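You operate a simulated robot arm through the tools that you are given. There is no shell and no other tool. Be economical: measure what you need, move in short steps, check, and stop when the job is done.

You run a simulated two-armed robot. Do the job below in one go: nothing can be reset, and whatever is moved stays where it is left.

JOB
Take the green checked cloth from the worktop between range and sink and lay it out flat on the middle of the long worktop.

The check looks at the end state, three seconds after you hand in, the way a careful person would. Anything else that was tipped, shoved, dropped, spilled or broken makes it a failure. Flat cloth is picked up by pressing the open fingertips on it (5 to 10 N) and closing them slowly along it; thin cloth reads only 2 to 8 mm in the jaws.

ROBOT AND FRAMES
Two 7-joint arms with two-finger parallel grippers on one trunk, on a base that drives. Base frame: it is fixed to the floor where the robot stands at the start and does not move with it; the origin is under the middle of the robot, x ahead of it, y to its left, z up; the surface under the hand at the start is at about z = 910. Lengths are in mm, angles in degrees, forces in N, time in s.
The left shoulder is at the start at [80, 131, 947], the right one opposite. With the tool pointing down near the work surface each hand reaches from about 380 to 840 mm from the robot's upright axis, wherever it stands, measured 20 degrees to its own side. Places, roughly: green checked cloth [600, -100, 900]; middle of the long worktop [600, 1800, 900]. Payload 1.57 kg a hand.
The TCP of each hand is the grasp point between the finger pads, 30 mm short of the fingertips. In the tool frame z runs along the fingers and y along their closing line. The gripper opens to 110 mm. The fingers are 24 mm wide and 12 mm thick; the gripper's body (48 by 112 mm) begins 78 mm behind the TCP.
Orientation is told as [roll, pitch, yaw] about the base's x, y, z axes, in that order, counted from this pose: with the fingers straight down and closing along the base's y, the tool's x points along the base's -x, its y along +y and its z along -z.

CONTROLS
- The arms move only by the tool apply_moves. It takes "left_plan", "right_plan" or both (then of equal length, played together; a hand with none holds still); each is a list of rows, each a list of 3 entries, a list of its own where there are three numbers: the finger opening in mm, from 0 to 110, then the shift along the tool's x, y, z in units of 100 mm (1.0 is 100 mm), then the turn, a rotation vector about the tool's x, y, z in units of 90 degrees (1.0 is 90 degrees). In form: [[jaw, [x, y, z], [ax, ay, az]], ...]. A call has 1 to 20 rows; each row is the pose to reach, as a shift and turn from the pose commanded when the call began, along the tool's axes at that moment. A call with a number of a shift or a turn outside -1 to 1 is refused whole. Each row takes 0.2 s and may step no farther than 50 mm and 8.6 degrees from the row before; otherwise, or with a gripper value out of range, the whole call is refused. Where a pose cannot be reached the arm comes as near as it can. A force on the tool above 40 N (or 10 N above the force at the start of the call, whichever is more), or a blocked arm, ends the call early, and 0.2 s more pass. Each finger travels about 108 mm/s and halts on what it meets, pressing with about 35 N; the grip force reading is that of the motor and also rises with nothing between the fingers. The clock runs only during rows and for 0.2 s after the last one: add rows that repeat a pose to give the fingers time. It gives the time, the measured TCP pose, the force on the tool (base axes), the opening and the grip force at its end, in the units of the frame above (readings bear some noise), with the torque about the TCP (base axes, N m) and any sound that the robot's microphone picked up.
- Cameras (640 x 400 px; columns grow to the right, rows downward): "scene" is now at [-52.9, -21, 1419.4]; the picture's right is [-0.24, -0.97, 0.00], its down [-0.55, 0.13, -0.83] and it looks along [0.80, -0.20, -0.56] (base axes); focal length 260 px, centre (320, 200). "left" rides on the left gripper at [70, -16, -141] in its tool frame; the picture's right is [0.23, 0.97, 0.00], its down [-0.86, 0.20, -0.48] and it looks along [-0.47, 0.11, 0.88] (tool axes); focal length 222 px, centre (320, 200). "right" rides on the right gripper at [70, 16, -141] in its tool frame; the picture's right is [-0.23, 0.97, 0.00], its down [-0.86, -0.20, -0.48] and it looks along [-0.47, -0.11, 0.88] (tool axes); focal length 222 px, centre (320, 200).
- grab_frame(camera): a new picture of that camera. No time passes.
- base_move(legs): drives the robot by 1 to 6 legs, each [ahead, left, turn to the left] in mm, mm and degrees, along the robot's own axes; the way and the turn of a leg run together, so that a leg with both is an arc; at most 1500 mm and 180 degrees a leg. The arms and the cameras ride along, it lands a little off, and it stops where it bumps. It gives what a move gives.
- turn_head(pan, tilt): turns the head with the scene camera to pan (to the left, within 109 degrees either way) and tilt (down, from -29 to 69), counted from straight ahead of the robot. It gives what a move gives.
- point_at(camera, pixels): there is no depth. For up to 12 entries [column, row, z] of the newest picture of that camera ("zoom" is the newest enlarged one), the place [x, y] in the base frame at which the ray of that pixel passes the height z, good to about 2 mm. No time passes.
- close_up(camera, box): a new picture of the part [left, top, right, bottom] of that camera's present view, enlarged. No time passes.
- job_done(): hands the job in; it is judged then, once.

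Keep the steps short. Do not move on a guess: measure, check each grasp and each placing, and mend mistakes. In all there are 80 turns and 78 pictures (those below and enlarged ones count). Leave the grippers open and the arms clear of the work at the hand-in unless told otherwise, and finish with a single line.

The tools are called after "Emit:" as name(argument=value, ...) on one line, values as JSON. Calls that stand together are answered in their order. apply_moves: Moves the arms, as the interface text tells. Its arguments: {"type":"object","properties":{"left_plan":{"type":"array","items":{"type":"array"}},"right_plan":{"type":"array","items":{"type":"array"}}},"required":[]} The other tools are called the same way: base_move (legs) drives the base; turn_head (pan, tilt) turns the head that bears the scene camera; grab_frame (camera) takes a picture; point_at (camera, pixels) gives the place at which the rays of pixels pass given heights; close_up (camera, box) takes an enlarged picture of a part of a camera's view; job_done () hands the job in.

At the start:

```text
time: 0.0
left_tool_pos: [507.1, 77.6, 1102.1]
left_tool_rot: [0.0, -0.1, 0.0]
left_force: [-0.4, 0.6, -0.2]
left_wrist_torque: [0.02, -0.05, 0.0]
left_finger_gap: 109.8
left_grip_force: 0.1
right_tool_pos: [509.9, -416.2, 1149.0]
right_tool_rot: [0.0, -0.1, 0.0]
right_force: [-0.6, -0.7, 0.9]
right_wrist_torque: [0.01, -0.02, 0.0]
right_finger_gap: 110.0
right_grip_force: 0.0
robot x, y, heading: [0.9, 0.9, -0.3]
head pan, tilt: [-13.8, 34.2]
```

scene: 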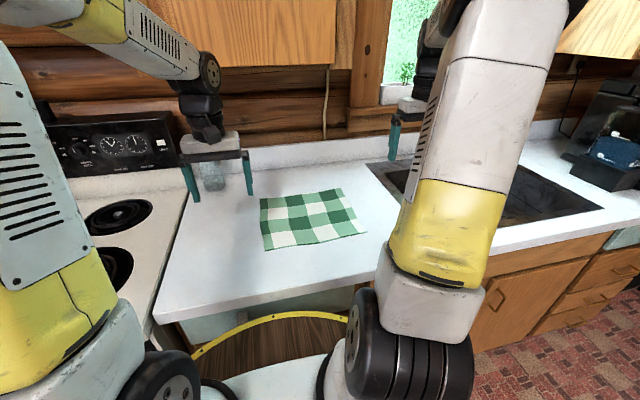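
right: 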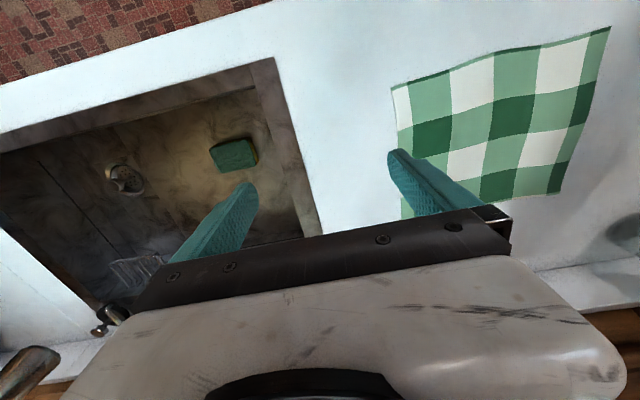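
left: 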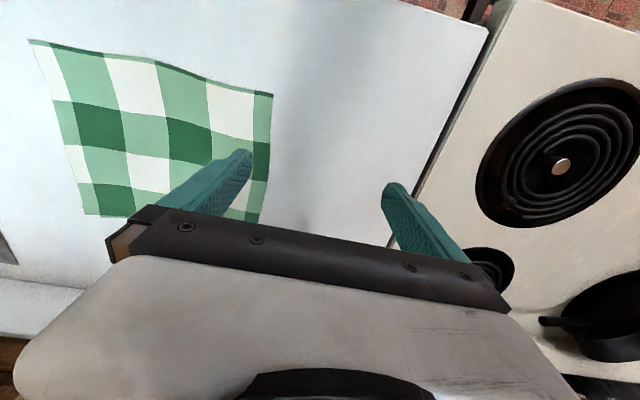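

I see the cloth lying flat in the scene view. Its corners are near (260,199), (341,188), (366,234) and (265,250). I'll measure them first.

Emit:
point_at(camera="scene", pixels=[[260, 199, 910], [341, 188, 910], [366, 234, 910], [265, 250, 910], [310, 220, 910], [160, 320, 910], [380, 285, 910], [368, 165, 910]])

Emit:
point_at(camera="left", pixels=[[30, 40, 910], [272, 93, 910], [262, 222, 910], [85, 214, 910]])

Emit:
turn_head(pan=80, tilt=25)

Emit:
grab_frame(camera="scene")

```text
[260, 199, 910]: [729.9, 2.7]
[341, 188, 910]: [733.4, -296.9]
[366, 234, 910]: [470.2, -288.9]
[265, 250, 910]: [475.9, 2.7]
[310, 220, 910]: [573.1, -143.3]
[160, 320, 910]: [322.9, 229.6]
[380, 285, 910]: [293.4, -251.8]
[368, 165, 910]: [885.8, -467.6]
```

```text
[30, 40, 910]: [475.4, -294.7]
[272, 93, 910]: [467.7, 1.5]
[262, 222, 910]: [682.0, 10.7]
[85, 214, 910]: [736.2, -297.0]
```

```text
time: 1.7
left_tool_pos: [506.8, 76.5, 1102.1]
left_tool_rot: [0.0, 0.0, 0.0]
left_force: [0.4, 0.3, -1.0]
left_wrist_torque: [-0.02, -0.02, -0.02]
left_finger_gap: 110.3
left_grip_force: 0.1
right_tool_pos: [508.8, -415.1, 1148.5]
right_tool_rot: [-0.1, 0.1, 0.0]
right_force: [0.4, 0.6, -0.8]
right_wrist_torque: [0.03, 0.0, -0.02]
right_finger_gap: 110.0
right_grip_force: 0.0
robot x, y, heading: [0.7, 2.0, 0.1]
head pan, tilt: [80.0, 25.0]
```

```text
74 pictures are left
```

scene: 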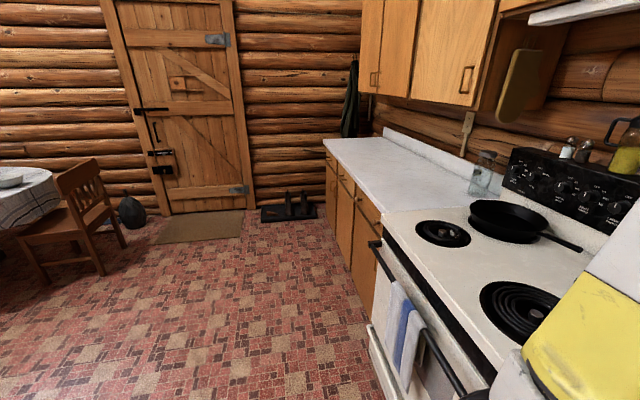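

The long worktop beyond the range is clear apart from a glass near the range. I'll measure its edges, the glass, and the chair on the floor.

Emit:
point_at(camera="scene", pixels=[[324, 140, 910], [382, 211, 910], [383, 136, 910], [466, 189, 910], [482, 195, 910], [496, 190, 910], [500, 195, 910], [124, 246, 0], [100, 270, 0], [372, 243, 860], [500, 242, 930], [582, 250, 950]])

Emit:
turn_head(pan=-13.8, tilt=50)

Emit:
grab_frame(camera="scene")

```text
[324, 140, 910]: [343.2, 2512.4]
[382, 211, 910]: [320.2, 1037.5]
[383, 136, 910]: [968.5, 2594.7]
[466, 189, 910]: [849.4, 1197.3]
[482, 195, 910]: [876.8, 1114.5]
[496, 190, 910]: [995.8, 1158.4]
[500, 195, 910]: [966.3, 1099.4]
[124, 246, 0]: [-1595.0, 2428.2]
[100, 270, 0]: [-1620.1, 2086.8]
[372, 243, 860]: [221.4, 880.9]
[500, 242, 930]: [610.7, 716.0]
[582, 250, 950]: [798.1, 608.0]
```

```text
time: 3.4
left_tool_pos: [505.2, 76.1, 1101.6]
left_tool_rot: [0.0, 0.0, 0.0]
left_force: [-0.6, -0.1, 0.2]
left_wrist_torque: [-0.02, -0.03, 0.01]
left_finger_gap: 109.9
left_grip_force: 0.1
right_tool_pos: [508.9, -414.2, 1149.9]
right_tool_rot: [0.0, -0.1, -0.1]
right_force: [-0.6, 0.6, -0.1]
right_wrist_torque: [0.0, 0.0, -0.01]
right_finger_gap: 109.7
right_grip_force: 0.0
robot x, y, heading: [-2.8, -3.0, 0.1]
head pan, tilt: [-13.8, 50.0]
```

```text
73 pictures are left
```

scene: 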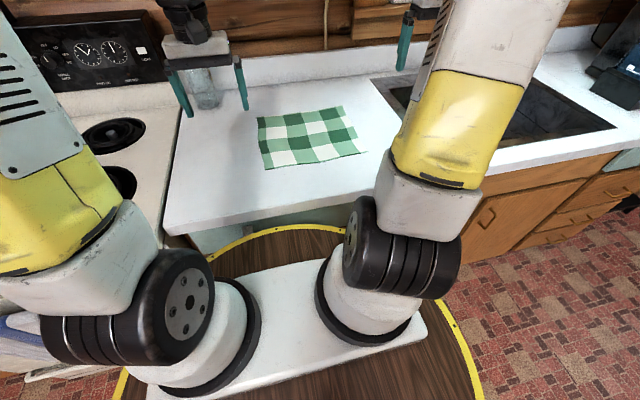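

Worktop spans x 330 to 970 and y 1040 to 2510. The cloth spans x 470 to 735 and y -297 to 3. I'll drive right 145 mm so both hands can reach its two near corners symmetrically.

Emit:
base_move(legs=[[0, -145, 0]])

Emit:
grab_frame(camera="scene")

Emit:
grab_frame(camera="left")

```text
time: 4.7
left_tool_pos: [506.2, -65.0, 1101.7]
left_tool_rot: [-0.1, 0.0, 0.1]
left_force: [0.2, 0.8, -1.3]
left_wrist_torque: [0.0, 0.0, 0.01]
left_finger_gap: 110.1
left_grip_force: 0.0
right_tool_pos: [511.1, -556.6, 1150.2]
right_tool_rot: [0.0, -0.1, 0.0]
right_force: [0.1, -0.1, -0.4]
right_wrist_torque: [0.02, 0.02, 0.02]
right_finger_gap: 109.9
right_grip_force: 0.1
robot x, y, heading: [-0.6, -141.3, -0.0]
head pan, tilt: [-13.8, 50.0]
```

```text
72 pictures are left
```

scene: 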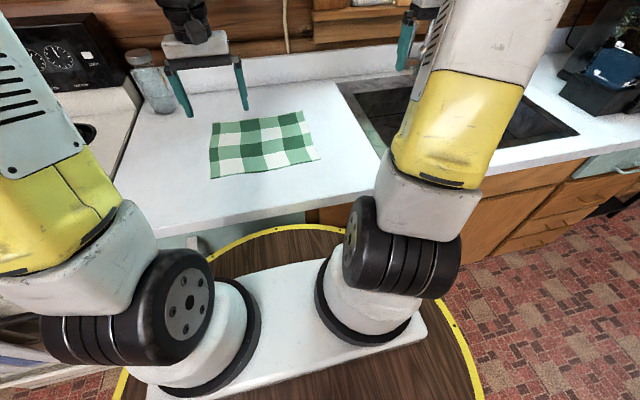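

```text
71 pictures are left
```

left: 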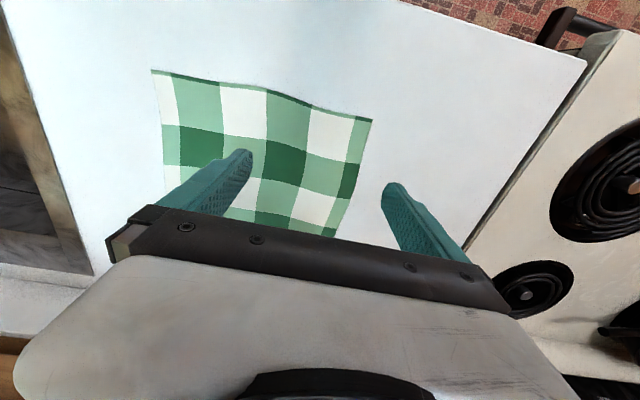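

No bump. I'll lower the left hand toward the near-left corner (492,-32) and bring the right hand in and down, with the jaws at 35 mm.

Emit:
apply_moves(left_plan=[[35, [0.03, 0.08, 0.24], [0, 0, 0]], [35, [0.07, 0.16, 0.48], [0, 0, 0]], [35, [0.1, 0.25, 0.72], [0, 0, 0]], [35, [0.14, 0.33, 0.95], [0, 0, 0]]], right_plan=[[35, [0.03, 0.25, 0.22], [0, 0, 0]], [35, [0.06, 0.5, 0.45], [0, 0, 0]], [35, [0.1, 0.75, 0.68], [0, 0, 0]], [35, [0.12, 1.0, 0.9], [0, 0, 0]]])

Emit:
apply_moves(right_plan=[[35, [0.03, 0.4, 0], [0, 0, 0]], [35, [0.05, 0.75, 0], [0, 0, 0]], [35, [0.05, 1.0, 0], [0, 0, 0]]])

Emit:
apply_moves(right_plan=[[35, [0.02, 0.4, 0.2], [0, 0, 0]], [35, [0.02, 0.8, 0.4], [0, 0, 0]], [35, [0.02, 0.95, 0.55], [0, 0, 0]]])

Emit:
grab_frame(camera="right")

Emit:
grab_frame(camera="left")

Emit:
grab_frame(camera="scene")

```text
time: 5.7
left_tool_pos: [490.9, -33.1, 1006.0]
left_tool_rot: [0.1, -0.1, 0.2]
left_force: [-0.3, -0.7, -0.3]
left_wrist_torque: [-0.02, -0.02, 0.0]
left_finger_gap: 35.2
left_grip_force: 0.0
right_tool_pos: [495.8, -457.4, 1059.5]
right_tool_rot: [0.0, 0.1, 0.1]
right_force: [-0.3, 0.2, -0.7]
right_wrist_torque: [0.04, 0.0, -0.01]
right_finger_gap: 35.0
right_grip_force: 0.1
robot x, y, heading: [0.6, -142.5, 0.1]
head pan, tilt: [-13.8, 50.0]
```

```text
time: 6.5
left_tool_pos: [491.2, -32.2, 1006.8]
left_tool_rot: [0.0, 0.0, 0.1]
left_force: [-0.6, -0.1, 0.1]
left_wrist_torque: [0.02, -0.01, 0.01]
left_finger_gap: 35.0
left_grip_force: 0.3
right_tool_pos: [490.9, -354.6, 1060.3]
right_tool_rot: [0.0, 0.0, 0.1]
right_force: [0.4, 0.1, -0.1]
right_wrist_torque: [0.02, 0.0, 0.0]
right_finger_gap: 35.0
right_grip_force: 0.0
robot x, y, heading: [-1.1, -142.4, 0.4]
head pan, tilt: [-13.8, 50.0]
```

```text
time: 7.3
left_tool_pos: [490.6, -33.7, 1006.1]
left_tool_rot: [0.1, -0.1, 0.1]
left_force: [-0.6, 0.7, -0.8]
left_wrist_torque: [-0.02, -0.02, -0.01]
left_finger_gap: 34.9
left_grip_force: 0.1
right_tool_pos: [489.1, -261.6, 1004.7]
right_tool_rot: [0.0, 0.0, 0.0]
right_force: [-0.2, -0.7, 0.5]
right_wrist_torque: [0.01, -0.03, 0.02]
right_finger_gap: 35.0
right_grip_force: 0.1
robot x, y, heading: [4.0, -144.0, 0.2]
head pan, tilt: [-13.8, 50.0]
```

```text
70 pictures are left
```

right: 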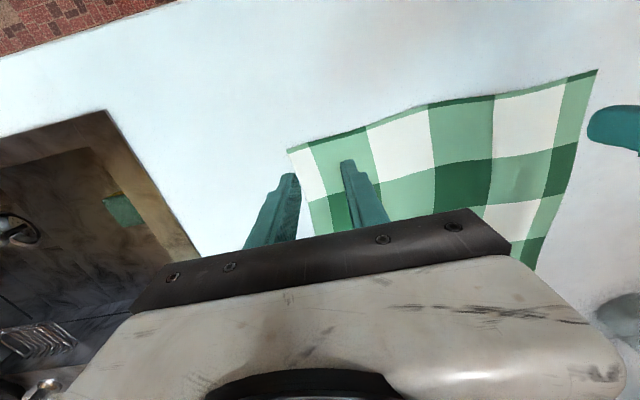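

```text
69 pictures are left
```

left: 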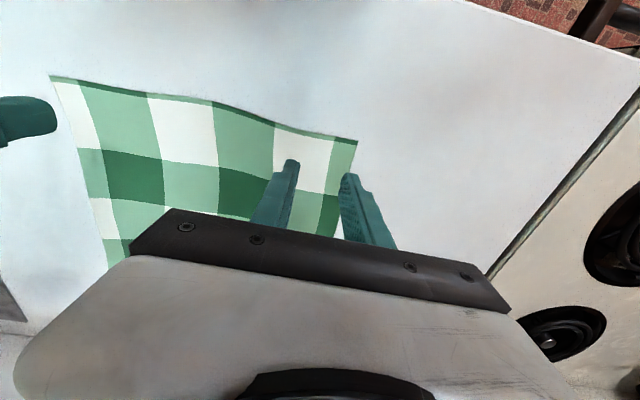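

```text
68 pictures are left
```

scene: 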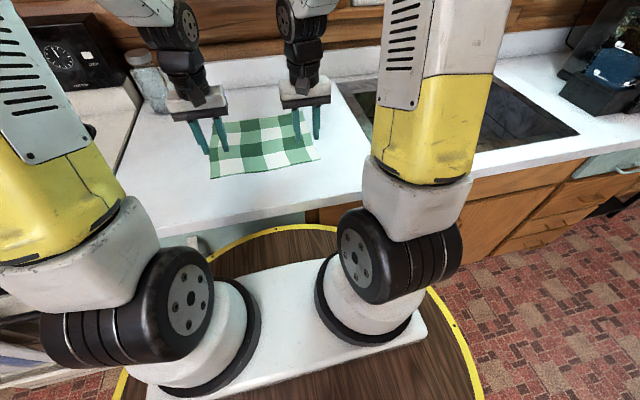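

Both hands hover 66 mm above the cloth. I'll re-measure the near corners from the wrist cameras.

Emit:
point_at(camera="left", pixels=[[357, 141, 912], [52, 77, 912], [345, 190, 912], [320, 134, 912], [250, 118, 912]])

Emit:
point_at(camera="right", pixels=[[288, 150, 912], [597, 70, 912], [310, 210, 912], [360, 130, 912], [430, 104, 912]])

```text
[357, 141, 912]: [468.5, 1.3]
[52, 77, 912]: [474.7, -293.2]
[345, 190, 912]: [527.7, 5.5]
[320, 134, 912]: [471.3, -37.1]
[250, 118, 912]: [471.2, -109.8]
```

```text
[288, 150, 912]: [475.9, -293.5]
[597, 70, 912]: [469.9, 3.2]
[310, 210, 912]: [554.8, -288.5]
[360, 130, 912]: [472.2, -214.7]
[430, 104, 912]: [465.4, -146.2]
```

The corners check out at (469,1) and (476,-293), so all the fingertips are over cloth. I'll lower to just above contact.

Emit:
apply_moves(left_plan=[[35, [0, 0, 0.3], [0, 0, 0]], [35, [0, 0, 0.55], [0, 0, 0]], [35, [0, 0, 0.63], [0, 0, 0]]], right_plan=[[35, [0, 0, 0.3], [0, 0, 0]], [35, [0, 0, 0.55], [0, 0, 0]], [35, [0, 0, 0.62], [0, 0, 0]]])

```text
time: 8.1
left_tool_pos: [491.6, -31.1, 943.9]
left_tool_rot: [0.0, 0.1, 0.3]
left_force: [-0.2, -0.7, 0.7]
left_wrist_torque: [0.01, -0.04, -0.01]
left_finger_gap: 35.1
left_grip_force: 0.0
right_tool_pos: [490.4, -261.6, 941.7]
right_tool_rot: [0.0, 0.0, 0.1]
right_force: [0.4, 0.4, -0.3]
right_wrist_torque: [-0.01, 0.0, 0.02]
right_finger_gap: 34.9
right_grip_force: 0.1
robot x, y, heading: [0.4, -142.2, 0.1]
head pan, tilt: [-13.8, 50.0]
```

No contact yet. I'll go down another 3 mm and read the force.

Emit:
apply_moves(left_plan=[[35, [0, 0, 0.015], [0, 0, 0]], [35, [0, 0, 0.03], [0, 0, 0]], [35, [0, 0, 0.03], [0, 0, 0]]], right_plan=[[35, [0, 0, 0.015], [0, 0, 0]], [35, [0, 0, 0.03], [0, 0, 0]], [35, [0, 0, 0.03], [0, 0, 0]]])

```text
time: 8.9
left_tool_pos: [492.9, -31.4, 940.3]
left_tool_rot: [0.0, -0.1, 0.1]
left_force: [0.4, 0.0, 1.1]
left_wrist_torque: [0.01, -0.03, 0.0]
left_finger_gap: 35.0
left_grip_force: 0.0
right_tool_pos: [491.4, -260.6, 940.5]
right_tool_rot: [0.0, -0.4, 0.1]
right_force: [-0.8, 0.7, 8.2]
right_wrist_torque: [-0.06, 0.06, -0.01]
right_finger_gap: 35.1
right_grip_force: 0.1
robot x, y, heading: [0.9, -141.8, -0.0]
head pan, tilt: [-13.8, 50.0]
stopped in row 3 (right hand): the force on the tool passed its limit at 42 N (the readings are from after the stop); the commanded pose is now the measured one
```

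Right is pressing at 8 N and left is barely touching. I'll lower the left a touch.

Emit:
apply_moves(left_plan=[[35, [0, 0, 0.004], [0, 0, 0]], [35, [0, 0, 0.008], [0, 0, 0]]])

```text
time: 9.5
left_tool_pos: [492.0, -32.2, 941.9]
left_tool_rot: [0.0, -0.2, 0.1]
left_force: [-1.5, -0.5, 22.2]
left_wrist_torque: [0.41, 0.11, 0.03]
left_finger_gap: 34.9
left_grip_force: 0.0
right_tool_pos: [492.1, -261.2, 940.9]
right_tool_rot: [0.1, -0.3, 0.1]
right_force: [2.9, 0.0, 12.0]
right_wrist_torque: [-0.08, 0.05, 0.01]
right_finger_gap: 35.1
right_grip_force: 0.2
robot x, y, heading: [2.7, -144.4, 0.0]
head pan, tilt: [-13.8, 50.0]
```

Left reads 22 N, too much, so I'll back it off about 0.5 mm. Then I'll close both slowly.

Emit:
apply_moves(left_plan=[[35, [0, 0, -0.005], [0, 0, 0]], [35, [0, 0, -0.005], [0, 0, 0]]], right_plan=[[35, [0, 0, -0.001], [0, 0, 0]], [35, [0, 0, -0.001], [0, 0, 0]]])

```text
time: 10.1
left_tool_pos: [491.0, -32.1, 940.8]
left_tool_rot: [0.1, -0.2, 0.1]
left_force: [0.8, -3.6, 26.3]
left_wrist_torque: [0.28, 0.06, 0.02]
left_finger_gap: 34.4
left_grip_force: 0.0
right_tool_pos: [491.6, -260.9, 941.7]
right_tool_rot: [-0.1, -0.2, 0.1]
right_force: [2.5, 1.5, 15.1]
right_wrist_torque: [-0.09, 0.01, 0.04]
right_finger_gap: 34.9
right_grip_force: 0.0
robot x, y, heading: [0.6, -142.8, 0.1]
head pan, tilt: [-13.8, 50.0]
```

The forces are still settling upward. I'll back off a bit more.

Emit:
apply_moves(left_plan=[[35, [0, 0, -0.006], [0, 0, 0]], [35, [0, 0, -0.006], [0, 0, 0]], [35, [0, 0, -0.006], [0, 0, 0]]], right_plan=[[35, [0, 0, -0.003], [0, 0, 0]], [35, [0, 0, -0.003], [0, 0, 0]], [35, [0, 0, -0.003], [0, 0, 0]]])

```text
time: 10.9
left_tool_pos: [491.3, -31.9, 940.9]
left_tool_rot: [0.0, 0.0, 0.1]
left_force: [1.7, -2.2, 11.1]
left_wrist_torque: [0.07, 0.0, -0.02]
left_finger_gap: 34.6
left_grip_force: 0.1
right_tool_pos: [490.8, -261.1, 941.2]
right_tool_rot: [0.0, -0.3, 0.1]
right_force: [2.5, 0.2, 13.4]
right_wrist_torque: [-0.09, 0.03, 0.01]
right_finger_gap: 34.8
right_grip_force: 0.1
robot x, y, heading: [-2.6, -143.8, -0.1]
head pan, tilt: [-13.8, 50.0]
```

Left reads 11 N and right 13 N. I'll ease both slightly and close slowly.

Emit:
apply_moves(left_plan=[[35, [0, 0, -0.002], [0, 0, 0]], [31, [0, 0, -0.002], [0, 0, 0]], [27, [0, 0, -0.002], [0, 0, 0]], [23, [0, 0, -0.002], [0, 0, 0]], [19, [0, 0, -0.002], [0, 0, 0]], [15, [0, 0, -0.002], [0, 0, 0]], [11, [0, 0, -0.002], [0, 0, 0]], [7, [0, 0, -0.002], [0, 0, 0]], [3, [0, 0, -0.002], [0, 0, 0]], [0, [0, 0, -0.002], [0, 0, 0]], [0, [0, 0, -0.002], [0, 0, 0]], [0, [0, 0, -0.002], [0, 0, 0]]], right_plan=[[35, [0, 0, -0.003], [0, 0, 0]], [31, [0, 0, -0.003], [0, 0, 0]], [27, [0, 0, -0.003], [0, 0, 0]], [23, [0, 0, -0.003], [0, 0, 0]], [19, [0, 0, -0.003], [0, 0, 0]], [15, [0, 0, -0.003], [0, 0, 0]], [11, [0, 0, -0.003], [0, 0, 0]], [7, [0, 0, -0.003], [0, 0, 0]], [3, [0, 0, -0.003], [0, 0, 0]], [0, [0, 0, -0.003], [0, 0, 0]], [0, [0, 0, -0.003], [0, 0, 0]], [0, [0, 0, -0.003], [0, 0, 0]]])

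Emit:
grab_frame(camera="left")

Emit:
grab_frame(camera="right")

```text
time: 13.5
left_tool_pos: [493.0, -32.2, 941.8]
left_tool_rot: [0.0, 0.0, 0.1]
left_force: [0.6, 0.7, 0.2]
left_wrist_torque: [-0.04, 0.01, 0.01]
left_finger_gap: 0.0
left_grip_force: 21.5
right_tool_pos: [492.0, -261.1, 941.2]
right_tool_rot: [0.0, -0.2, 0.1]
right_force: [-0.8, -0.2, 0.1]
right_wrist_torque: [0.02, -0.02, 0.03]
right_finger_gap: 5.6
right_grip_force: 25.7
robot x, y, heading: [-0.8, -141.8, 0.2]
head pan, tilt: [-13.8, 50.0]
```

```text
67 pictures are left
```

left: 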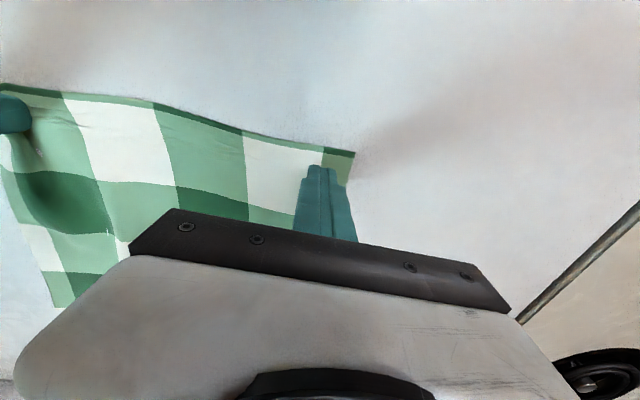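

```text
66 pictures are left
```

right: 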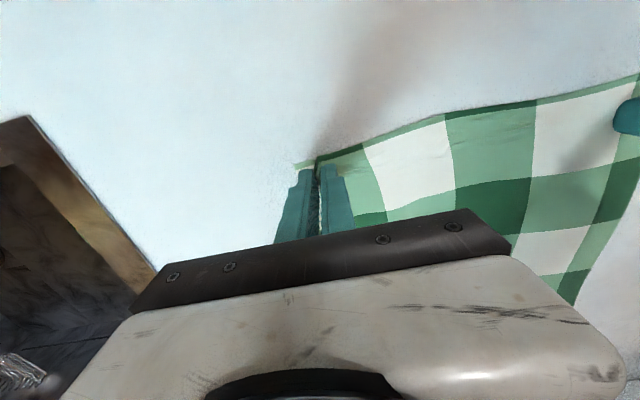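

The right hand holds a fold at 5.6 mm. The left closed on nothing at 0.0 mm, so I'll lift it 6 mm, reopen it and re-measure the left corner at (355,153).

Emit:
apply_moves(left_plan=[[0, [0, 0, -0.08], [0, 0, 0]], [35, [0, 0, -0.08], [0, 0, 0]], [35, [0, 0, -0.08], [0, 0, 0]], [35, [0, 0, -0.03], [0, 0, 0]], [35, [0, 0, -0.03], [0, 0, 0]]])

Emit:
point_at(camera="left", pixels=[[355, 153, 912], [330, 148, 912], [346, 186, 912]])

Emit:
grab_frame(camera="left")

```text
time: 14.7
left_tool_pos: [492.4, -33.7, 944.1]
left_tool_rot: [0.0, 0.1, 0.1]
left_force: [-0.2, -0.2, 0.1]
left_wrist_torque: [0.02, -0.01, -0.04]
left_finger_gap: 35.0
left_grip_force: 0.0
right_tool_pos: [492.0, -260.9, 942.1]
right_tool_rot: [0.0, -0.2, 0.1]
right_force: [-0.4, 0.2, 0.8]
right_wrist_torque: [-0.01, 0.03, 0.0]
right_finger_gap: 5.5
right_grip_force: 25.7
robot x, y, heading: [0.1, -144.7, 0.0]
head pan, tilt: [-13.8, 50.0]
```

```text
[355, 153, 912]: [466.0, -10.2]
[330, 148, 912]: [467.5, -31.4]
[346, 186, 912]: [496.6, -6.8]
```

```text
65 pictures are left
```

left: 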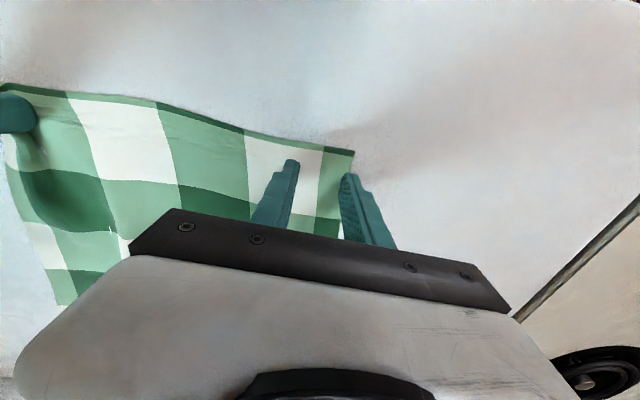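

The left edge is now at y ≈ -10. I'll shift the left hand 12 mm inward and press.

Emit:
apply_moves(left_plan=[[35, [0, -0.12, 0], [0, 0, 0]], [35, [0, -0.12, 0.02], [0, 0, 0]], [35, [0, -0.12, 0.032], [0, 0, 0]], [35, [0, -0.12, 0.032], [0, 0, 0]], [35, [0, -0.12, 0.032], [0, 0, 0]]])

```text
time: 15.9
left_tool_pos: [492.7, -44.1, 941.4]
left_tool_rot: [0.0, 0.0, 0.1]
left_force: [-0.5, -0.6, 0.0]
left_wrist_torque: [-0.04, 0.01, 0.02]
left_finger_gap: 35.1
left_grip_force: 0.0
right_tool_pos: [491.6, -260.4, 942.0]
right_tool_rot: [-0.1, -0.2, 0.1]
right_force: [0.6, -0.2, 0.6]
right_wrist_torque: [-0.01, -0.01, -0.01]
right_finger_gap: 5.3
right_grip_force: 25.2
robot x, y, heading: [-1.0, -137.8, 0.2]
head pan, tilt: [-13.8, 50.0]
```

No contact yet, so I'll inch down 0.8 mm.

Emit:
apply_moves(left_plan=[[35, [0, 0, 0.004], [0, 0, 0]], [35, [0, 0, 0.008], [0, 0, 0]], [35, [0, 0, 0.008], [0, 0, 0]], [35, [0, 0, 0.008], [0, 0, 0]]])

```text
time: 16.9
left_tool_pos: [492.2, -43.9, 940.9]
left_tool_rot: [0.0, -0.1, 0.2]
left_force: [-0.7, 2.4, 11.8]
left_wrist_torque: [0.24, 0.07, 0.01]
left_finger_gap: 35.0
left_grip_force: 0.1
right_tool_pos: [491.7, -261.0, 942.4]
right_tool_rot: [0.0, -0.2, 0.1]
right_force: [0.7, -0.4, -0.1]
right_wrist_torque: [0.03, 0.02, 0.01]
right_finger_gap: 5.4
right_grip_force: 25.8
robot x, y, heading: [0.1, -141.5, 0.1]
head pan, tilt: [-13.8, 50.0]
```

The x torque shows only the outer finger is pressing. I'll roll about 0.5° to level the tips and lower a hair.

Emit:
apply_moves(left_plan=[[35, [0, 0, 0.002], [-0.003, 0, 0]], [35, [0, 0, 0.002], [-0.006, 0, 0]], [35, [0, 0, 0.002], [-0.006, 0, 0]]])

```text
time: 17.7
left_tool_pos: [492.1, -44.0, 940.4]
left_tool_rot: [0.5, -0.2, 0.0]
left_force: [-3.9, 0.2, 36.9]
left_wrist_torque: [-0.86, 0.23, -0.13]
left_finger_gap: 34.9
left_grip_force: 0.4
right_tool_pos: [490.9, -261.2, 941.7]
right_tool_rot: [-0.1, -0.1, 0.1]
right_force: [-0.4, 0.9, -0.3]
right_wrist_torque: [0.02, 0.0, 0.03]
right_finger_gap: 5.6
right_grip_force: 25.3
robot x, y, heading: [1.2, -147.7, 0.0]
head pan, tilt: [-13.8, 50.0]
```

Overdone. I'll take back most of the roll and raise a bit.

Emit:
apply_moves(left_plan=[[35, [0, 0, -0.007], [0.004, 0, 0]], [35, [0, 0, -0.007], [0.004, 0, 0]], [35, [0, 0, -0.007], [0.004, 0, 0]]])

```text
time: 18.5
left_tool_pos: [492.3, -44.6, 941.8]
left_tool_rot: [0.2, -0.1, 0.2]
left_force: [0.1, -1.3, 25.2]
left_wrist_torque: [-0.25, 0.1, 0.04]
left_finger_gap: 34.9
left_grip_force: 0.1
right_tool_pos: [491.2, -261.3, 941.6]
right_tool_rot: [0.0, -0.3, 0.1]
right_force: [-0.4, 1.1, -0.3]
right_wrist_torque: [0.02, 0.03, -0.01]
right_finger_gap: 5.5
right_grip_force: 26.1
robot x, y, heading: [2.2, -142.1, 0.1]
head pan, tilt: [-13.8, 50.0]
```

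Better balanced, at 25 N. I'll ease off to about 12 N and then close.

Emit:
apply_moves(left_plan=[[35, [0, 0, -0.004], [0.001, 0, 0]], [35, [0, 0, -0.004], [0.001, 0, 0]], [31, [0, 0, -0.004], [0.001, 0, 0]], [27, [0, 0, -0.004], [0.001, 0, 0]], [23, [0, 0, -0.004], [0.001, 0, 0]], [19, [0, 0, -0.004], [0.001, 0, 0]], [15, [0, 0, -0.004], [0.001, 0, 0]], [11, [0, 0, -0.004], [0.001, 0, 0]], [7, [0, 0, -0.004], [0.001, 0, 0]], [3, [0, 0, -0.004], [0.001, 0, 0]], [0, [0, 0, -0.004], [0.001, 0, 0]], [0, [0, 0, -0.004], [0.001, 0, 0]], [0, [0, 0, -0.004], [0.001, 0, 0]]])

Emit:
grab_frame(camera="left")

```text
time: 21.3
left_tool_pos: [491.9, -44.3, 941.5]
left_tool_rot: [0.1, 0.0, 0.1]
left_force: [0.0, -3.3, 12.3]
left_wrist_torque: [-0.03, 0.01, 0.01]
left_finger_gap: 1.8
left_grip_force: 24.2
right_tool_pos: [491.8, -261.8, 941.9]
right_tool_rot: [0.1, -0.1, 0.1]
right_force: [-1.4, 4.0, 0.1]
right_wrist_torque: [0.17, 0.01, -0.03]
right_finger_gap: 6.4
right_grip_force: 25.6
robot x, y, heading: [-2.0, -143.6, -0.0]
head pan, tilt: [-13.8, 50.0]
```

```text
64 pictures are left
```

left: 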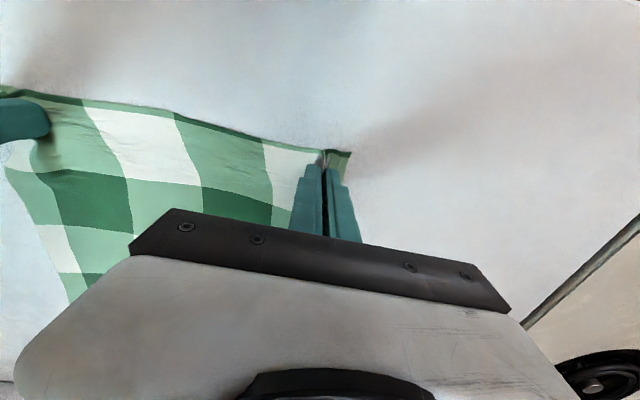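

Left now reads 1.8 mm and the cloth is taut between the hands at about 4 N. I'll lift both together gently by 60 mm and check.

Emit:
apply_moves(left_plan=[[0, [0, -0.02, -0.1], [0, 0, 0]], [0, [0, -0.02, -0.25], [0, 0, 0]], [0, [0, -0.02, -0.4], [0, 0, 0]], [0, [0, -0.02, -0.6], [0, 0, 0]]], right_plan=[[0, [0, 0.02, -0.1], [0, 0, 0]], [0, [0, 0.02, -0.25], [0, 0, 0]], [0, [0, 0.02, -0.4], [0, 0, 0]], [0, [0, 0.02, -0.6], [0, 0, 0]]])

Emit:
grab_frame(camera="left")

Emit:
grab_frame(camera="scene")

```text
time: 22.3
left_tool_pos: [491.8, -46.9, 1001.7]
left_tool_rot: [0.1, 0.0, -0.1]
left_force: [0.3, -2.3, -0.2]
left_wrist_torque: [-0.02, 0.01, -0.03]
left_finger_gap: 1.8
left_grip_force: 23.3
right_tool_pos: [490.5, -259.8, 1000.5]
right_tool_rot: [0.0, -0.1, 0.1]
right_force: [0.1, 1.0, 0.9]
right_wrist_torque: [0.04, 0.0, -0.01]
right_finger_gap: 5.9
right_grip_force: 25.8
robot x, y, heading: [3.1, -148.0, -0.0]
head pan, tilt: [-13.8, 50.0]
```

```text
63 pictures are left
```

left: 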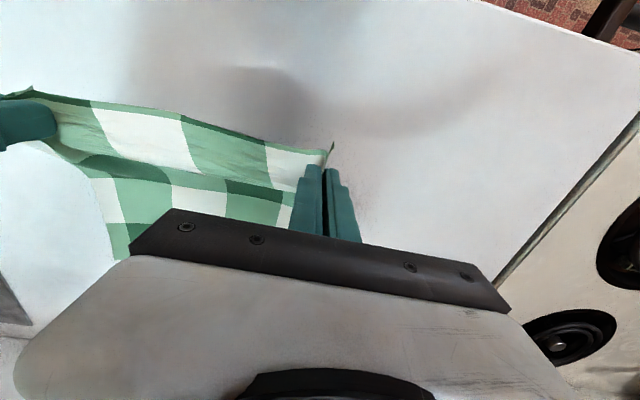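

```text
62 pictures are left
```

scene: 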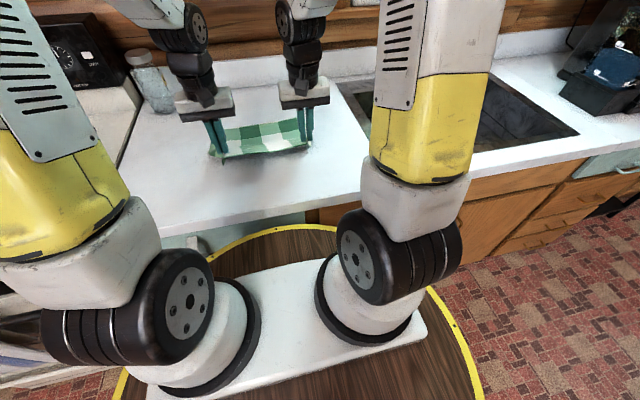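

Both corners hold. I'll lift on in two calls to about z 1190, easing the tension by 4 mm.

Emit:
apply_moves(left_plan=[[0, [0, -0.02, -0.25], [0, 0, 0]], [0, [0, -0.02, -0.5], [0, 0, 0]], [0, [0, -0.02, -0.75], [0, 0, 0]], [0, [0, -0.02, -1.0], [0, 0, 0]]], right_plan=[[0, [0, 0.02, -0.25], [0, 0, 0]], [0, [0, 0.02, -0.5], [0, 0, 0]], [0, [0, 0.02, -0.75], [0, 0, 0]], [0, [0, 0.02, -1.0], [0, 0, 0]]])

Emit:
apply_moves(left_plan=[[0, [0, 0, -0.25], [0, 0, 0]], [0, [0, 0, -0.5], [0, 0, 0]], [0, [0, 0, -0.75], [0, 0, 0]], [0, [0, 0, -1.0], [0, 0, 0]]], right_plan=[[0, [0, 0, -0.25], [0, 0, 0]], [0, [0, 0, -0.5], [0, 0, 0]], [0, [0, 0, -0.75], [0, 0, 0]], [0, [0, 0, -1.0], [0, 0, 0]]])

Emit:
apply_moves(left_plan=[[0, [0, 0, -0.25], [0, 0, 0]], [0, [0, 0, -0.5], [0, 0, 0]], [0, [0, 0, -0.5], [0, 0, 0]], [0, [0, 0, -0.5], [0, 0, 0]]], right_plan=[[0, [0, 0, -0.25], [0, 0, 0]], [0, [0, 0, -0.5], [0, 0, 0]], [0, [0, 0, -0.5], [0, 0, 0]], [0, [0, 0, -0.5], [0, 0, 0]]])

Emit:
turn_head(pan=0, tilt=35)

Emit:
grab_frame(camera="scene")

```text
time: 23.3
left_tool_pos: [491.4, -49.2, 1102.9]
left_tool_rot: [0.2, 0.0, 0.1]
left_force: [0.7, 0.3, 0.1]
left_wrist_torque: [0.05, 0.0, -0.01]
left_finger_gap: 1.6
left_grip_force: 23.3
right_tool_pos: [490.0, -256.7, 1100.9]
right_tool_rot: [-0.1, -0.2, 0.1]
right_force: [0.1, -0.6, 0.3]
right_wrist_torque: [0.01, 0.03, -0.01]
right_finger_gap: 5.5
right_grip_force: 25.3
robot x, y, heading: [1.3, -145.3, 0.1]
head pan, tilt: [-13.8, 50.0]
```

```text
time: 24.3
left_tool_pos: [491.3, -50.0, 1202.1]
left_tool_rot: [0.2, 0.0, 0.0]
left_force: [0.4, -0.2, 0.2]
left_wrist_torque: [0.04, -0.01, 0.0]
left_finger_gap: 1.9
left_grip_force: 23.0
right_tool_pos: [490.3, -258.2, 1202.4]
right_tool_rot: [0.0, -0.2, 0.1]
right_force: [0.0, -0.2, -0.9]
right_wrist_torque: [0.04, 0.02, 0.01]
right_finger_gap: 5.2
right_grip_force: 25.2
robot x, y, heading: [-0.3, -142.0, 0.2]
head pan, tilt: [-13.8, 50.0]
```

```text
time: 25.3
left_tool_pos: [490.7, -48.9, 1252.7]
left_tool_rot: [0.1, 0.0, 0.1]
left_force: [0.2, -0.2, -1.3]
left_wrist_torque: [-0.01, 0.01, 0.03]
left_finger_gap: 1.8
left_grip_force: 24.1
right_tool_pos: [489.8, -256.3, 1249.8]
right_tool_rot: [0.0, -0.2, 0.1]
right_force: [0.3, -0.2, -1.0]
right_wrist_torque: [0.01, -0.01, 0.0]
right_finger_gap: 5.7
right_grip_force: 26.0
robot x, y, heading: [1.5, -144.6, 0.0]
head pan, tilt: [-13.8, 50.0]
```

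```text
time: 26.0
left_tool_pos: [491.6, -48.5, 1252.6]
left_tool_rot: [0.1, 0.0, 0.2]
left_force: [0.5, -0.5, -0.3]
left_wrist_torque: [0.01, 0.0, -0.02]
left_finger_gap: 1.9
left_grip_force: 23.8
right_tool_pos: [489.5, -257.3, 1250.7]
right_tool_rot: [0.0, -0.1, 0.1]
right_force: [-0.1, 0.3, 0.2]
right_wrist_torque: [0.0, 0.02, -0.02]
right_finger_gap: 5.4
right_grip_force: 25.7
robot x, y, heading: [-3.1, -148.1, 0.1]
head pan, tilt: [0.0, 35.0]
```

```text
61 pictures are left
```

scene: 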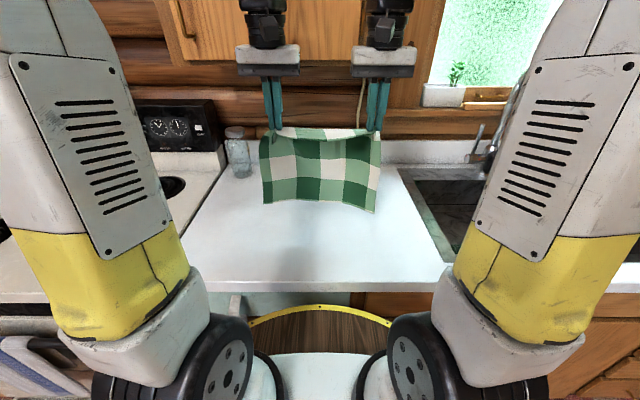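

The cloth hangs nicely between both hands, with its hem at about z 960. I'll back off 400 mm so it clears the worktops and range, then drive 1953 mm left.

Emit:
base_move(legs=[[-400, 0, 0], [0, 1000, 0], [0, 953, 0]])

Emit:
grab_frame(camera="scene")

```text
time: 37.8
left_tool_pos: [63.4, 1886.4, 1251.9]
left_tool_rot: [0.1, 0.1, 0.3]
left_force: [0.7, -0.1, -0.6]
left_wrist_torque: [-0.01, 0.01, -0.03]
left_finger_gap: 1.5
left_grip_force: 22.6
right_tool_pos: [63.4, 1679.4, 1249.8]
right_tool_rot: [0.0, -0.2, 0.3]
right_force: [0.2, -0.4, 0.1]
right_wrist_torque: [0.04, -0.03, 0.01]
right_finger_gap: 5.5
right_grip_force: 25.7
robot x, y, heading: [-424.2, 1789.5, 0.3]
head pan, tilt: [0.0, 35.0]
```

```text
60 pictures are left
```

scene: 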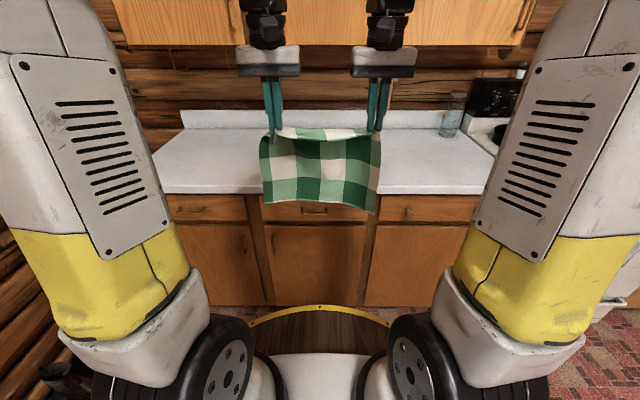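

Cloth centre is at y ≈ 1783 and the worktop middle is at about 1775. Good. Wall cabinets overhang the back, so I'll lay near edge first with the hands moving away and down, staying low under the cabinets. Now I'll drive forward 405 mm.

Emit:
base_move(legs=[[405, 0, 0]])

Emit:
grab_frame(camera="scene")

Emit:
grab_frame(camera="left")

```text
time: 40.4
left_tool_pos: [470.7, 1888.9, 1252.6]
left_tool_rot: [0.1, 0.0, 0.3]
left_force: [-0.5, -0.2, -0.1]
left_wrist_torque: [0.0, -0.02, -0.01]
left_finger_gap: 1.8
left_grip_force: 23.3
right_tool_pos: [468.9, 1678.8, 1250.6]
right_tool_rot: [0.0, -0.2, 0.4]
right_force: [-0.5, -0.2, 0.2]
right_wrist_torque: [0.03, 0.0, -0.02]
right_finger_gap: 5.5
right_grip_force: 25.8
robot x, y, heading: [-20.5, 1790.7, 0.3]
head pan, tilt: [0.0, 35.0]
```

```text
59 pictures are left
```

scene: 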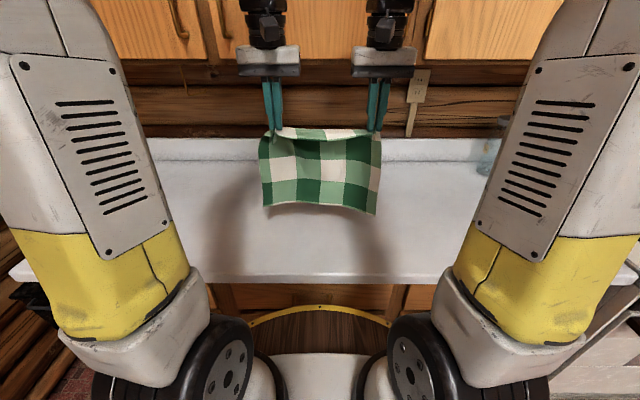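

```text
58 pictures are left
```

left: 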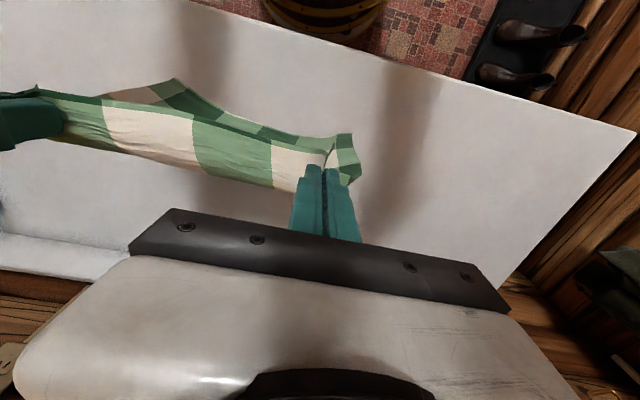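

The hem hangs about 100 mm above the worktop and leans toward me, which is what I want. I'll lower 70 mm with 20 mm forward and look.

Emit:
apply_moves(left_plan=[[0, [-0.1, 0, 0.25], [0, 0, 0]], [0, [-0.2, 0, 0.5], [0, 0, 0]], [0, [-0.2, 0, 0.7], [0, 0, 0]], [0, [-0.2, 0, 0.7], [0, 0, 0]], [0, [-0.2, 0, 0.7], [0, 0, 0]]], right_plan=[[0, [-0.1, 0, 0.25], [0, 0, 0]], [0, [-0.2, 0, 0.5], [0, 0, 0]], [0, [-0.2, 0, 0.7], [0, 0, 0]], [0, [-0.2, 0, 0.7], [0, 0, 0]], [0, [-0.2, 0, 0.7], [0, 0, 0]]])

Emit:
grab_frame(camera="scene")

Emit:
grab_frame(camera="left")

```text
time: 41.6
left_tool_pos: [491.7, 1890.1, 1181.3]
left_tool_rot: [0.2, 0.1, 0.4]
left_force: [0.6, -0.5, -0.5]
left_wrist_torque: [0.0, 0.01, 0.03]
left_finger_gap: 2.0
left_grip_force: 23.5
right_tool_pos: [490.9, 1679.8, 1181.2]
right_tool_rot: [-0.1, -0.2, 0.3]
right_force: [-0.3, 0.2, 0.3]
right_wrist_torque: [0.03, 0.01, 0.01]
right_finger_gap: 5.3
right_grip_force: 25.5
robot x, y, heading: [-15.7, 1794.3, 0.5]
head pan, tilt: [0.0, 35.0]
```

```text
57 pictures are left
```

scene: 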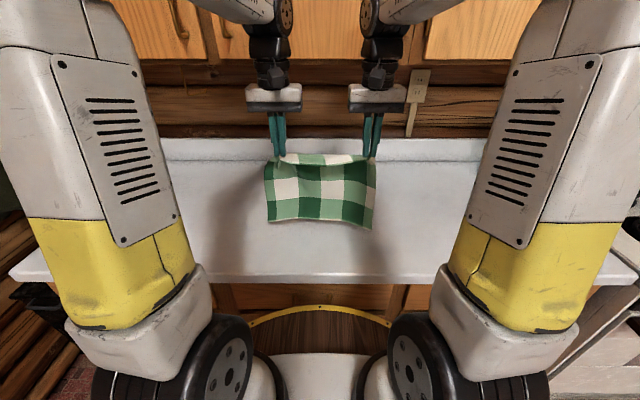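

```text
56 pictures are left
```

left: 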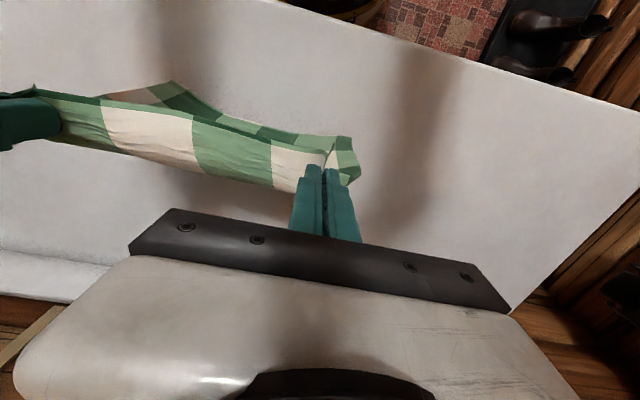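

The hem is still about 45 mm up. I'll lower 50 mm and check for touch.

Emit:
apply_moves(left_plan=[[0, [0, 0, 0.25], [0, 0, 0]], [0, [0, 0, 0.5], [0, 0, 0]], [0, [0, 0, 0.5], [0, 0, 0]], [0, [0, 0, 0.5], [0, 0, 0]]], right_plan=[[0, [0, 0, 0.25], [0, 0, 0]], [0, [0, 0, 0.5], [0, 0, 0]], [0, [0, 0, 0.5], [0, 0, 0]], [0, [0, 0, 0.5], [0, 0, 0]]])

Emit:
close_up(camera="scene", box=[200, 120, 440, 270])

```text
time: 42.6
left_tool_pos: [491.4, 1889.3, 1131.2]
left_tool_rot: [0.1, 0.0, 0.3]
left_force: [0.1, 0.3, 0.1]
left_wrist_torque: [-0.01, -0.01, 0.02]
left_finger_gap: 1.7
left_grip_force: 23.1
right_tool_pos: [490.6, 1680.1, 1131.2]
right_tool_rot: [0.0, -0.2, 0.3]
right_force: [-0.2, -0.2, 0.2]
right_wrist_torque: [0.01, 0.0, 0.01]
right_finger_gap: 5.6
right_grip_force: 25.0
robot x, y, heading: [-23.2, 1792.4, 0.5]
head pan, tilt: [0.0, 35.0]
```

```text
2.67 times, centred on (320, 195) of scene
```

zoom: 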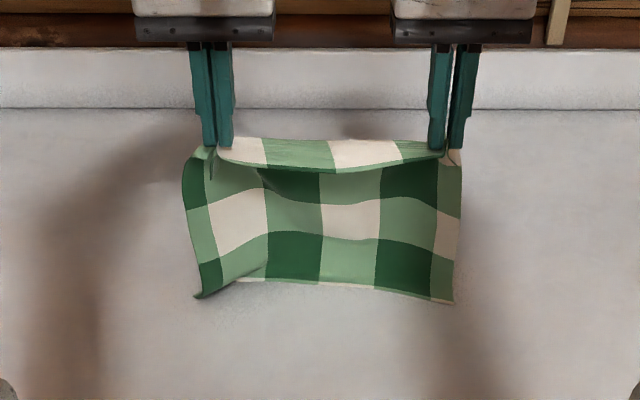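

The hem looks close to touching. I'll check where its corners would lie at table height.

Emit:
point_at(camera="zoom", pixels=[[197, 297, 912], [270, 282, 912], [380, 287, 912], [452, 303, 912]])

Emit:
apply_moves(left_plan=[[0, [0, 0, 0.15], [0, 0, 0]], [0, [-0.1, 0, 0.25], [0, 0, 0]], [0, [-0.2, 0, 0.3], [0, 0, 0]], [0, [-0.2, 0, 0.3], [0, 0, 0]]], right_plan=[[0, [0, 0, 0.15], [0, 0, 0]], [0, [-0.1, 0, 0.25], [0, 0, 0]], [0, [-0.2, 0, 0.3], [0, 0, 0]], [0, [-0.2, 0, 0.3], [0, 0, 0]]])

Emit:
close_up(camera="scene", box=[200, 120, 440, 270])

```text
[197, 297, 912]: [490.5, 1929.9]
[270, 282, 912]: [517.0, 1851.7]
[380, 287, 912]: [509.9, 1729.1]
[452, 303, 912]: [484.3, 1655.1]
```

```text
time: 43.6
left_tool_pos: [512.3, 1891.1, 1101.9]
left_tool_rot: [0.0, 0.0, 0.3]
left_force: [-0.1, 0.3, -1.6]
left_wrist_torque: [0.0, 0.01, 0.01]
left_finger_gap: 1.8
left_grip_force: 23.2
right_tool_pos: [509.9, 1680.8, 1099.6]
right_tool_rot: [0.0, -0.3, 0.2]
right_force: [1.0, 0.4, 0.2]
right_wrist_torque: [0.02, 0.0, -0.02]
right_finger_gap: 5.4
right_grip_force: 25.3
robot x, y, heading: [-18.7, 1795.4, 0.7]
head pan, tilt: [0.0, 35.0]
```

```text
2.67 times, centred on (320, 195) of scene
```

zoom: 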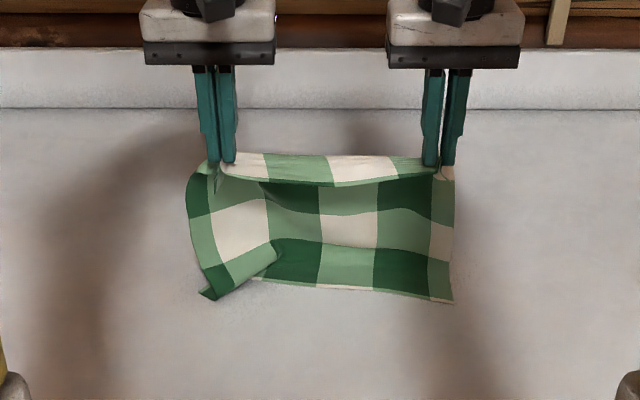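

The left hem corner is tucking under because the top edge is slack. I'll lift 60 mm, spread the hands 6 mm and let it settle.

Emit:
apply_moves(left_plan=[[0, [0, 0, -0.3], [0, 0, 0]], [0, [0, 0.02, -0.6], [0, 0, 0]], [0, [0, 0.03, -0.6], [0, 0, 0]], [0, [0, 0.03, -0.6], [0, 0, 0]], [0, [0, 0.03, -0.6], [0, 0, 0]]], right_plan=[[0, [0, 0, -0.3], [0, 0, 0]], [0, [0, -0.02, -0.6], [0, 0, 0]], [0, [0, -0.03, -0.6], [0, 0, 0]], [0, [0, -0.03, -0.6], [0, 0, 0]], [0, [0, -0.03, -0.6], [0, 0, 0]]])

Emit:
close_up(camera="scene", box=[200, 120, 440, 270])

```text
time: 44.8
left_tool_pos: [510.5, 1892.2, 1162.5]
left_tool_rot: [0.0, 0.0, 0.3]
left_force: [0.5, -2.0, -0.3]
left_wrist_torque: [-0.08, 0.01, 0.0]
left_finger_gap: 1.8
left_grip_force: 23.3
right_tool_pos: [509.3, 1677.8, 1161.4]
right_tool_rot: [0.0, -0.2, 0.3]
right_force: [-0.6, 2.6, 0.0]
right_wrist_torque: [0.09, -0.04, 0.01]
right_finger_gap: 6.1
right_grip_force: 25.4
robot x, y, heading: [-18.6, 1792.0, 0.2]
head pan, tilt: [0.0, 35.0]
```

```text
2.67 times, centred on (320, 195) of scene
```

zoom: 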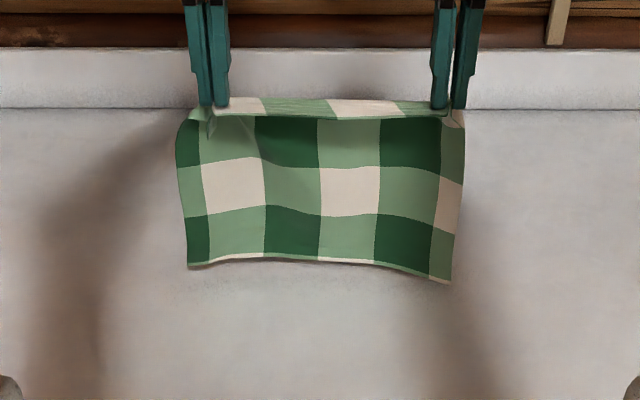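

It hangs straight now. I'll lower and move forward together so the hem trails.

Emit:
apply_moves(left_plan=[[0, [-0.05, 0, 0.1], [0, 0, 0]], [0, [-0.12, 0, 0.2], [0, 0, 0]], [0, [-0.22, 0, 0.28], [0, 0, 0]], [0, [-0.34, 0, 0.35], [0, 0, 0]], [0, [-0.46, 0, 0.42], [0, 0, 0]], [0, [-0.58, 0, 0.48], [0, 0, 0]], [0, [-0.7, 0, 0.55], [0, 0, 0]]], right_plan=[[0, [-0.05, 0, 0.1], [0, 0, 0]], [0, [-0.12, 0, 0.2], [0, 0, 0]], [0, [-0.22, 0, 0.28], [0, 0, 0]], [0, [-0.34, 0, 0.35], [0, 0, 0]], [0, [-0.46, 0, 0.42], [0, 0, 0]], [0, [-0.58, 0, 0.48], [0, 0, 0]], [0, [-0.7, 0, 0.55], [0, 0, 0]]])

Emit:
close_up(camera="scene", box=[200, 120, 440, 270])

```text
time: 46.4
left_tool_pos: [582.5, 1891.9, 1107.2]
left_tool_rot: [0.2, 0.0, 0.4]
left_force: [0.0, -3.0, -0.1]
left_wrist_torque: [-0.07, 0.03, 0.01]
left_finger_gap: 1.7
left_grip_force: 23.7
right_tool_pos: [579.7, 1677.3, 1106.2]
right_tool_rot: [0.0, -0.2, 0.3]
right_force: [-1.1, 3.6, 0.1]
right_wrist_torque: [0.09, -0.01, 0.03]
right_finger_gap: 5.9
right_grip_force: 25.9
robot x, y, heading: [-17.5, 1793.6, 0.4]
head pan, tilt: [0.0, 35.0]
```

```text
2.67 times, centred on (320, 195) of scene
```

zoom: 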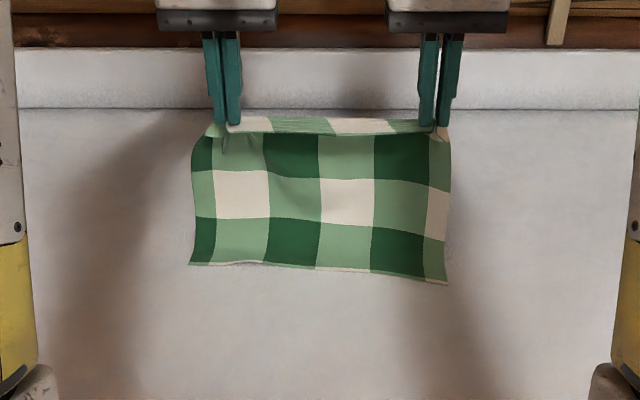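

The hem is down straight and trailing well. I'll measure where it is.

Emit:
point_at(camera="zoom", pixels=[[190, 264, 912], [318, 269, 912], [447, 284, 912]])

```text
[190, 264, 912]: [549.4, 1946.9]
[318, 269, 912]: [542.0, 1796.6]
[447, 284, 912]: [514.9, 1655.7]
```

I'll continue the arc down and forward.

Emit:
apply_moves(left_plan=[[0, [-0.15, 0, 0.1], [0, 0, 0]], [0, [-0.3, 0, 0.18], [0, 0, 0]], [0, [-0.45, 0, 0.25], [0, 0, 0]], [0, [-0.6, 0, 0.32], [0, 0, 0]], [0, [-0.72, 0, 0.4], [0, 0, 0]], [0, [-0.83, 0, 0.5], [0, 0, 0]], [0, [-0.93, 0, 0.6], [0, 0, 0]], [0, [-1.0, 0, 0.7], [0, 0, 0]]], right_plan=[[0, [-0.15, 0, 0.1], [0, 0, 0]], [0, [-0.3, 0, 0.18], [0, 0, 0]], [0, [-0.45, 0, 0.25], [0, 0, 0]], [0, [-0.6, 0, 0.32], [0, 0, 0]], [0, [-0.72, 0, 0.4], [0, 0, 0]], [0, [-0.83, 0, 0.5], [0, 0, 0]], [0, [-0.93, 0, 0.6], [0, 0, 0]], [0, [-1.0, 0, 0.7], [0, 0, 0]]])

Emit:
close_up(camera="scene", box=[200, 120, 440, 270])

```text
time: 47.9
left_tool_pos: [608.1, 1889.1, 1023.1]
left_tool_rot: [-0.5, 9.2, -1.5]
left_force: [-2.9, -26.9, 6.4]
left_wrist_torque: [-0.78, -0.53, 0.21]
left_finger_gap: 1.9
left_grip_force: 23.6
right_tool_pos: [611.0, 1660.3, 1036.2]
right_tool_rot: [1.2, 7.4, 1.0]
right_force: [-4.7, 24.4, 4.1]
right_wrist_torque: [0.92, -0.53, -0.2]
right_finger_gap: 2.6
right_grip_force: 24.3
robot x, y, heading: [-28.6, 1784.8, -0.5]
head pan, tilt: [0.0, 35.0]
stopped in row 7 (left hand): the arm was blocked; the commanded pose is now the measured one
```

```text
2.67 times, centred on (320, 195) of scene
```

zoom: 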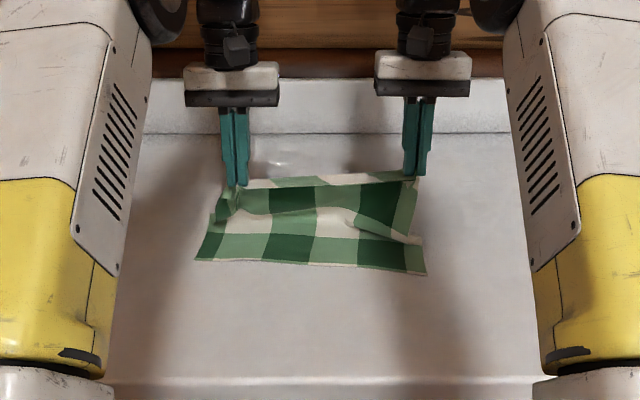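

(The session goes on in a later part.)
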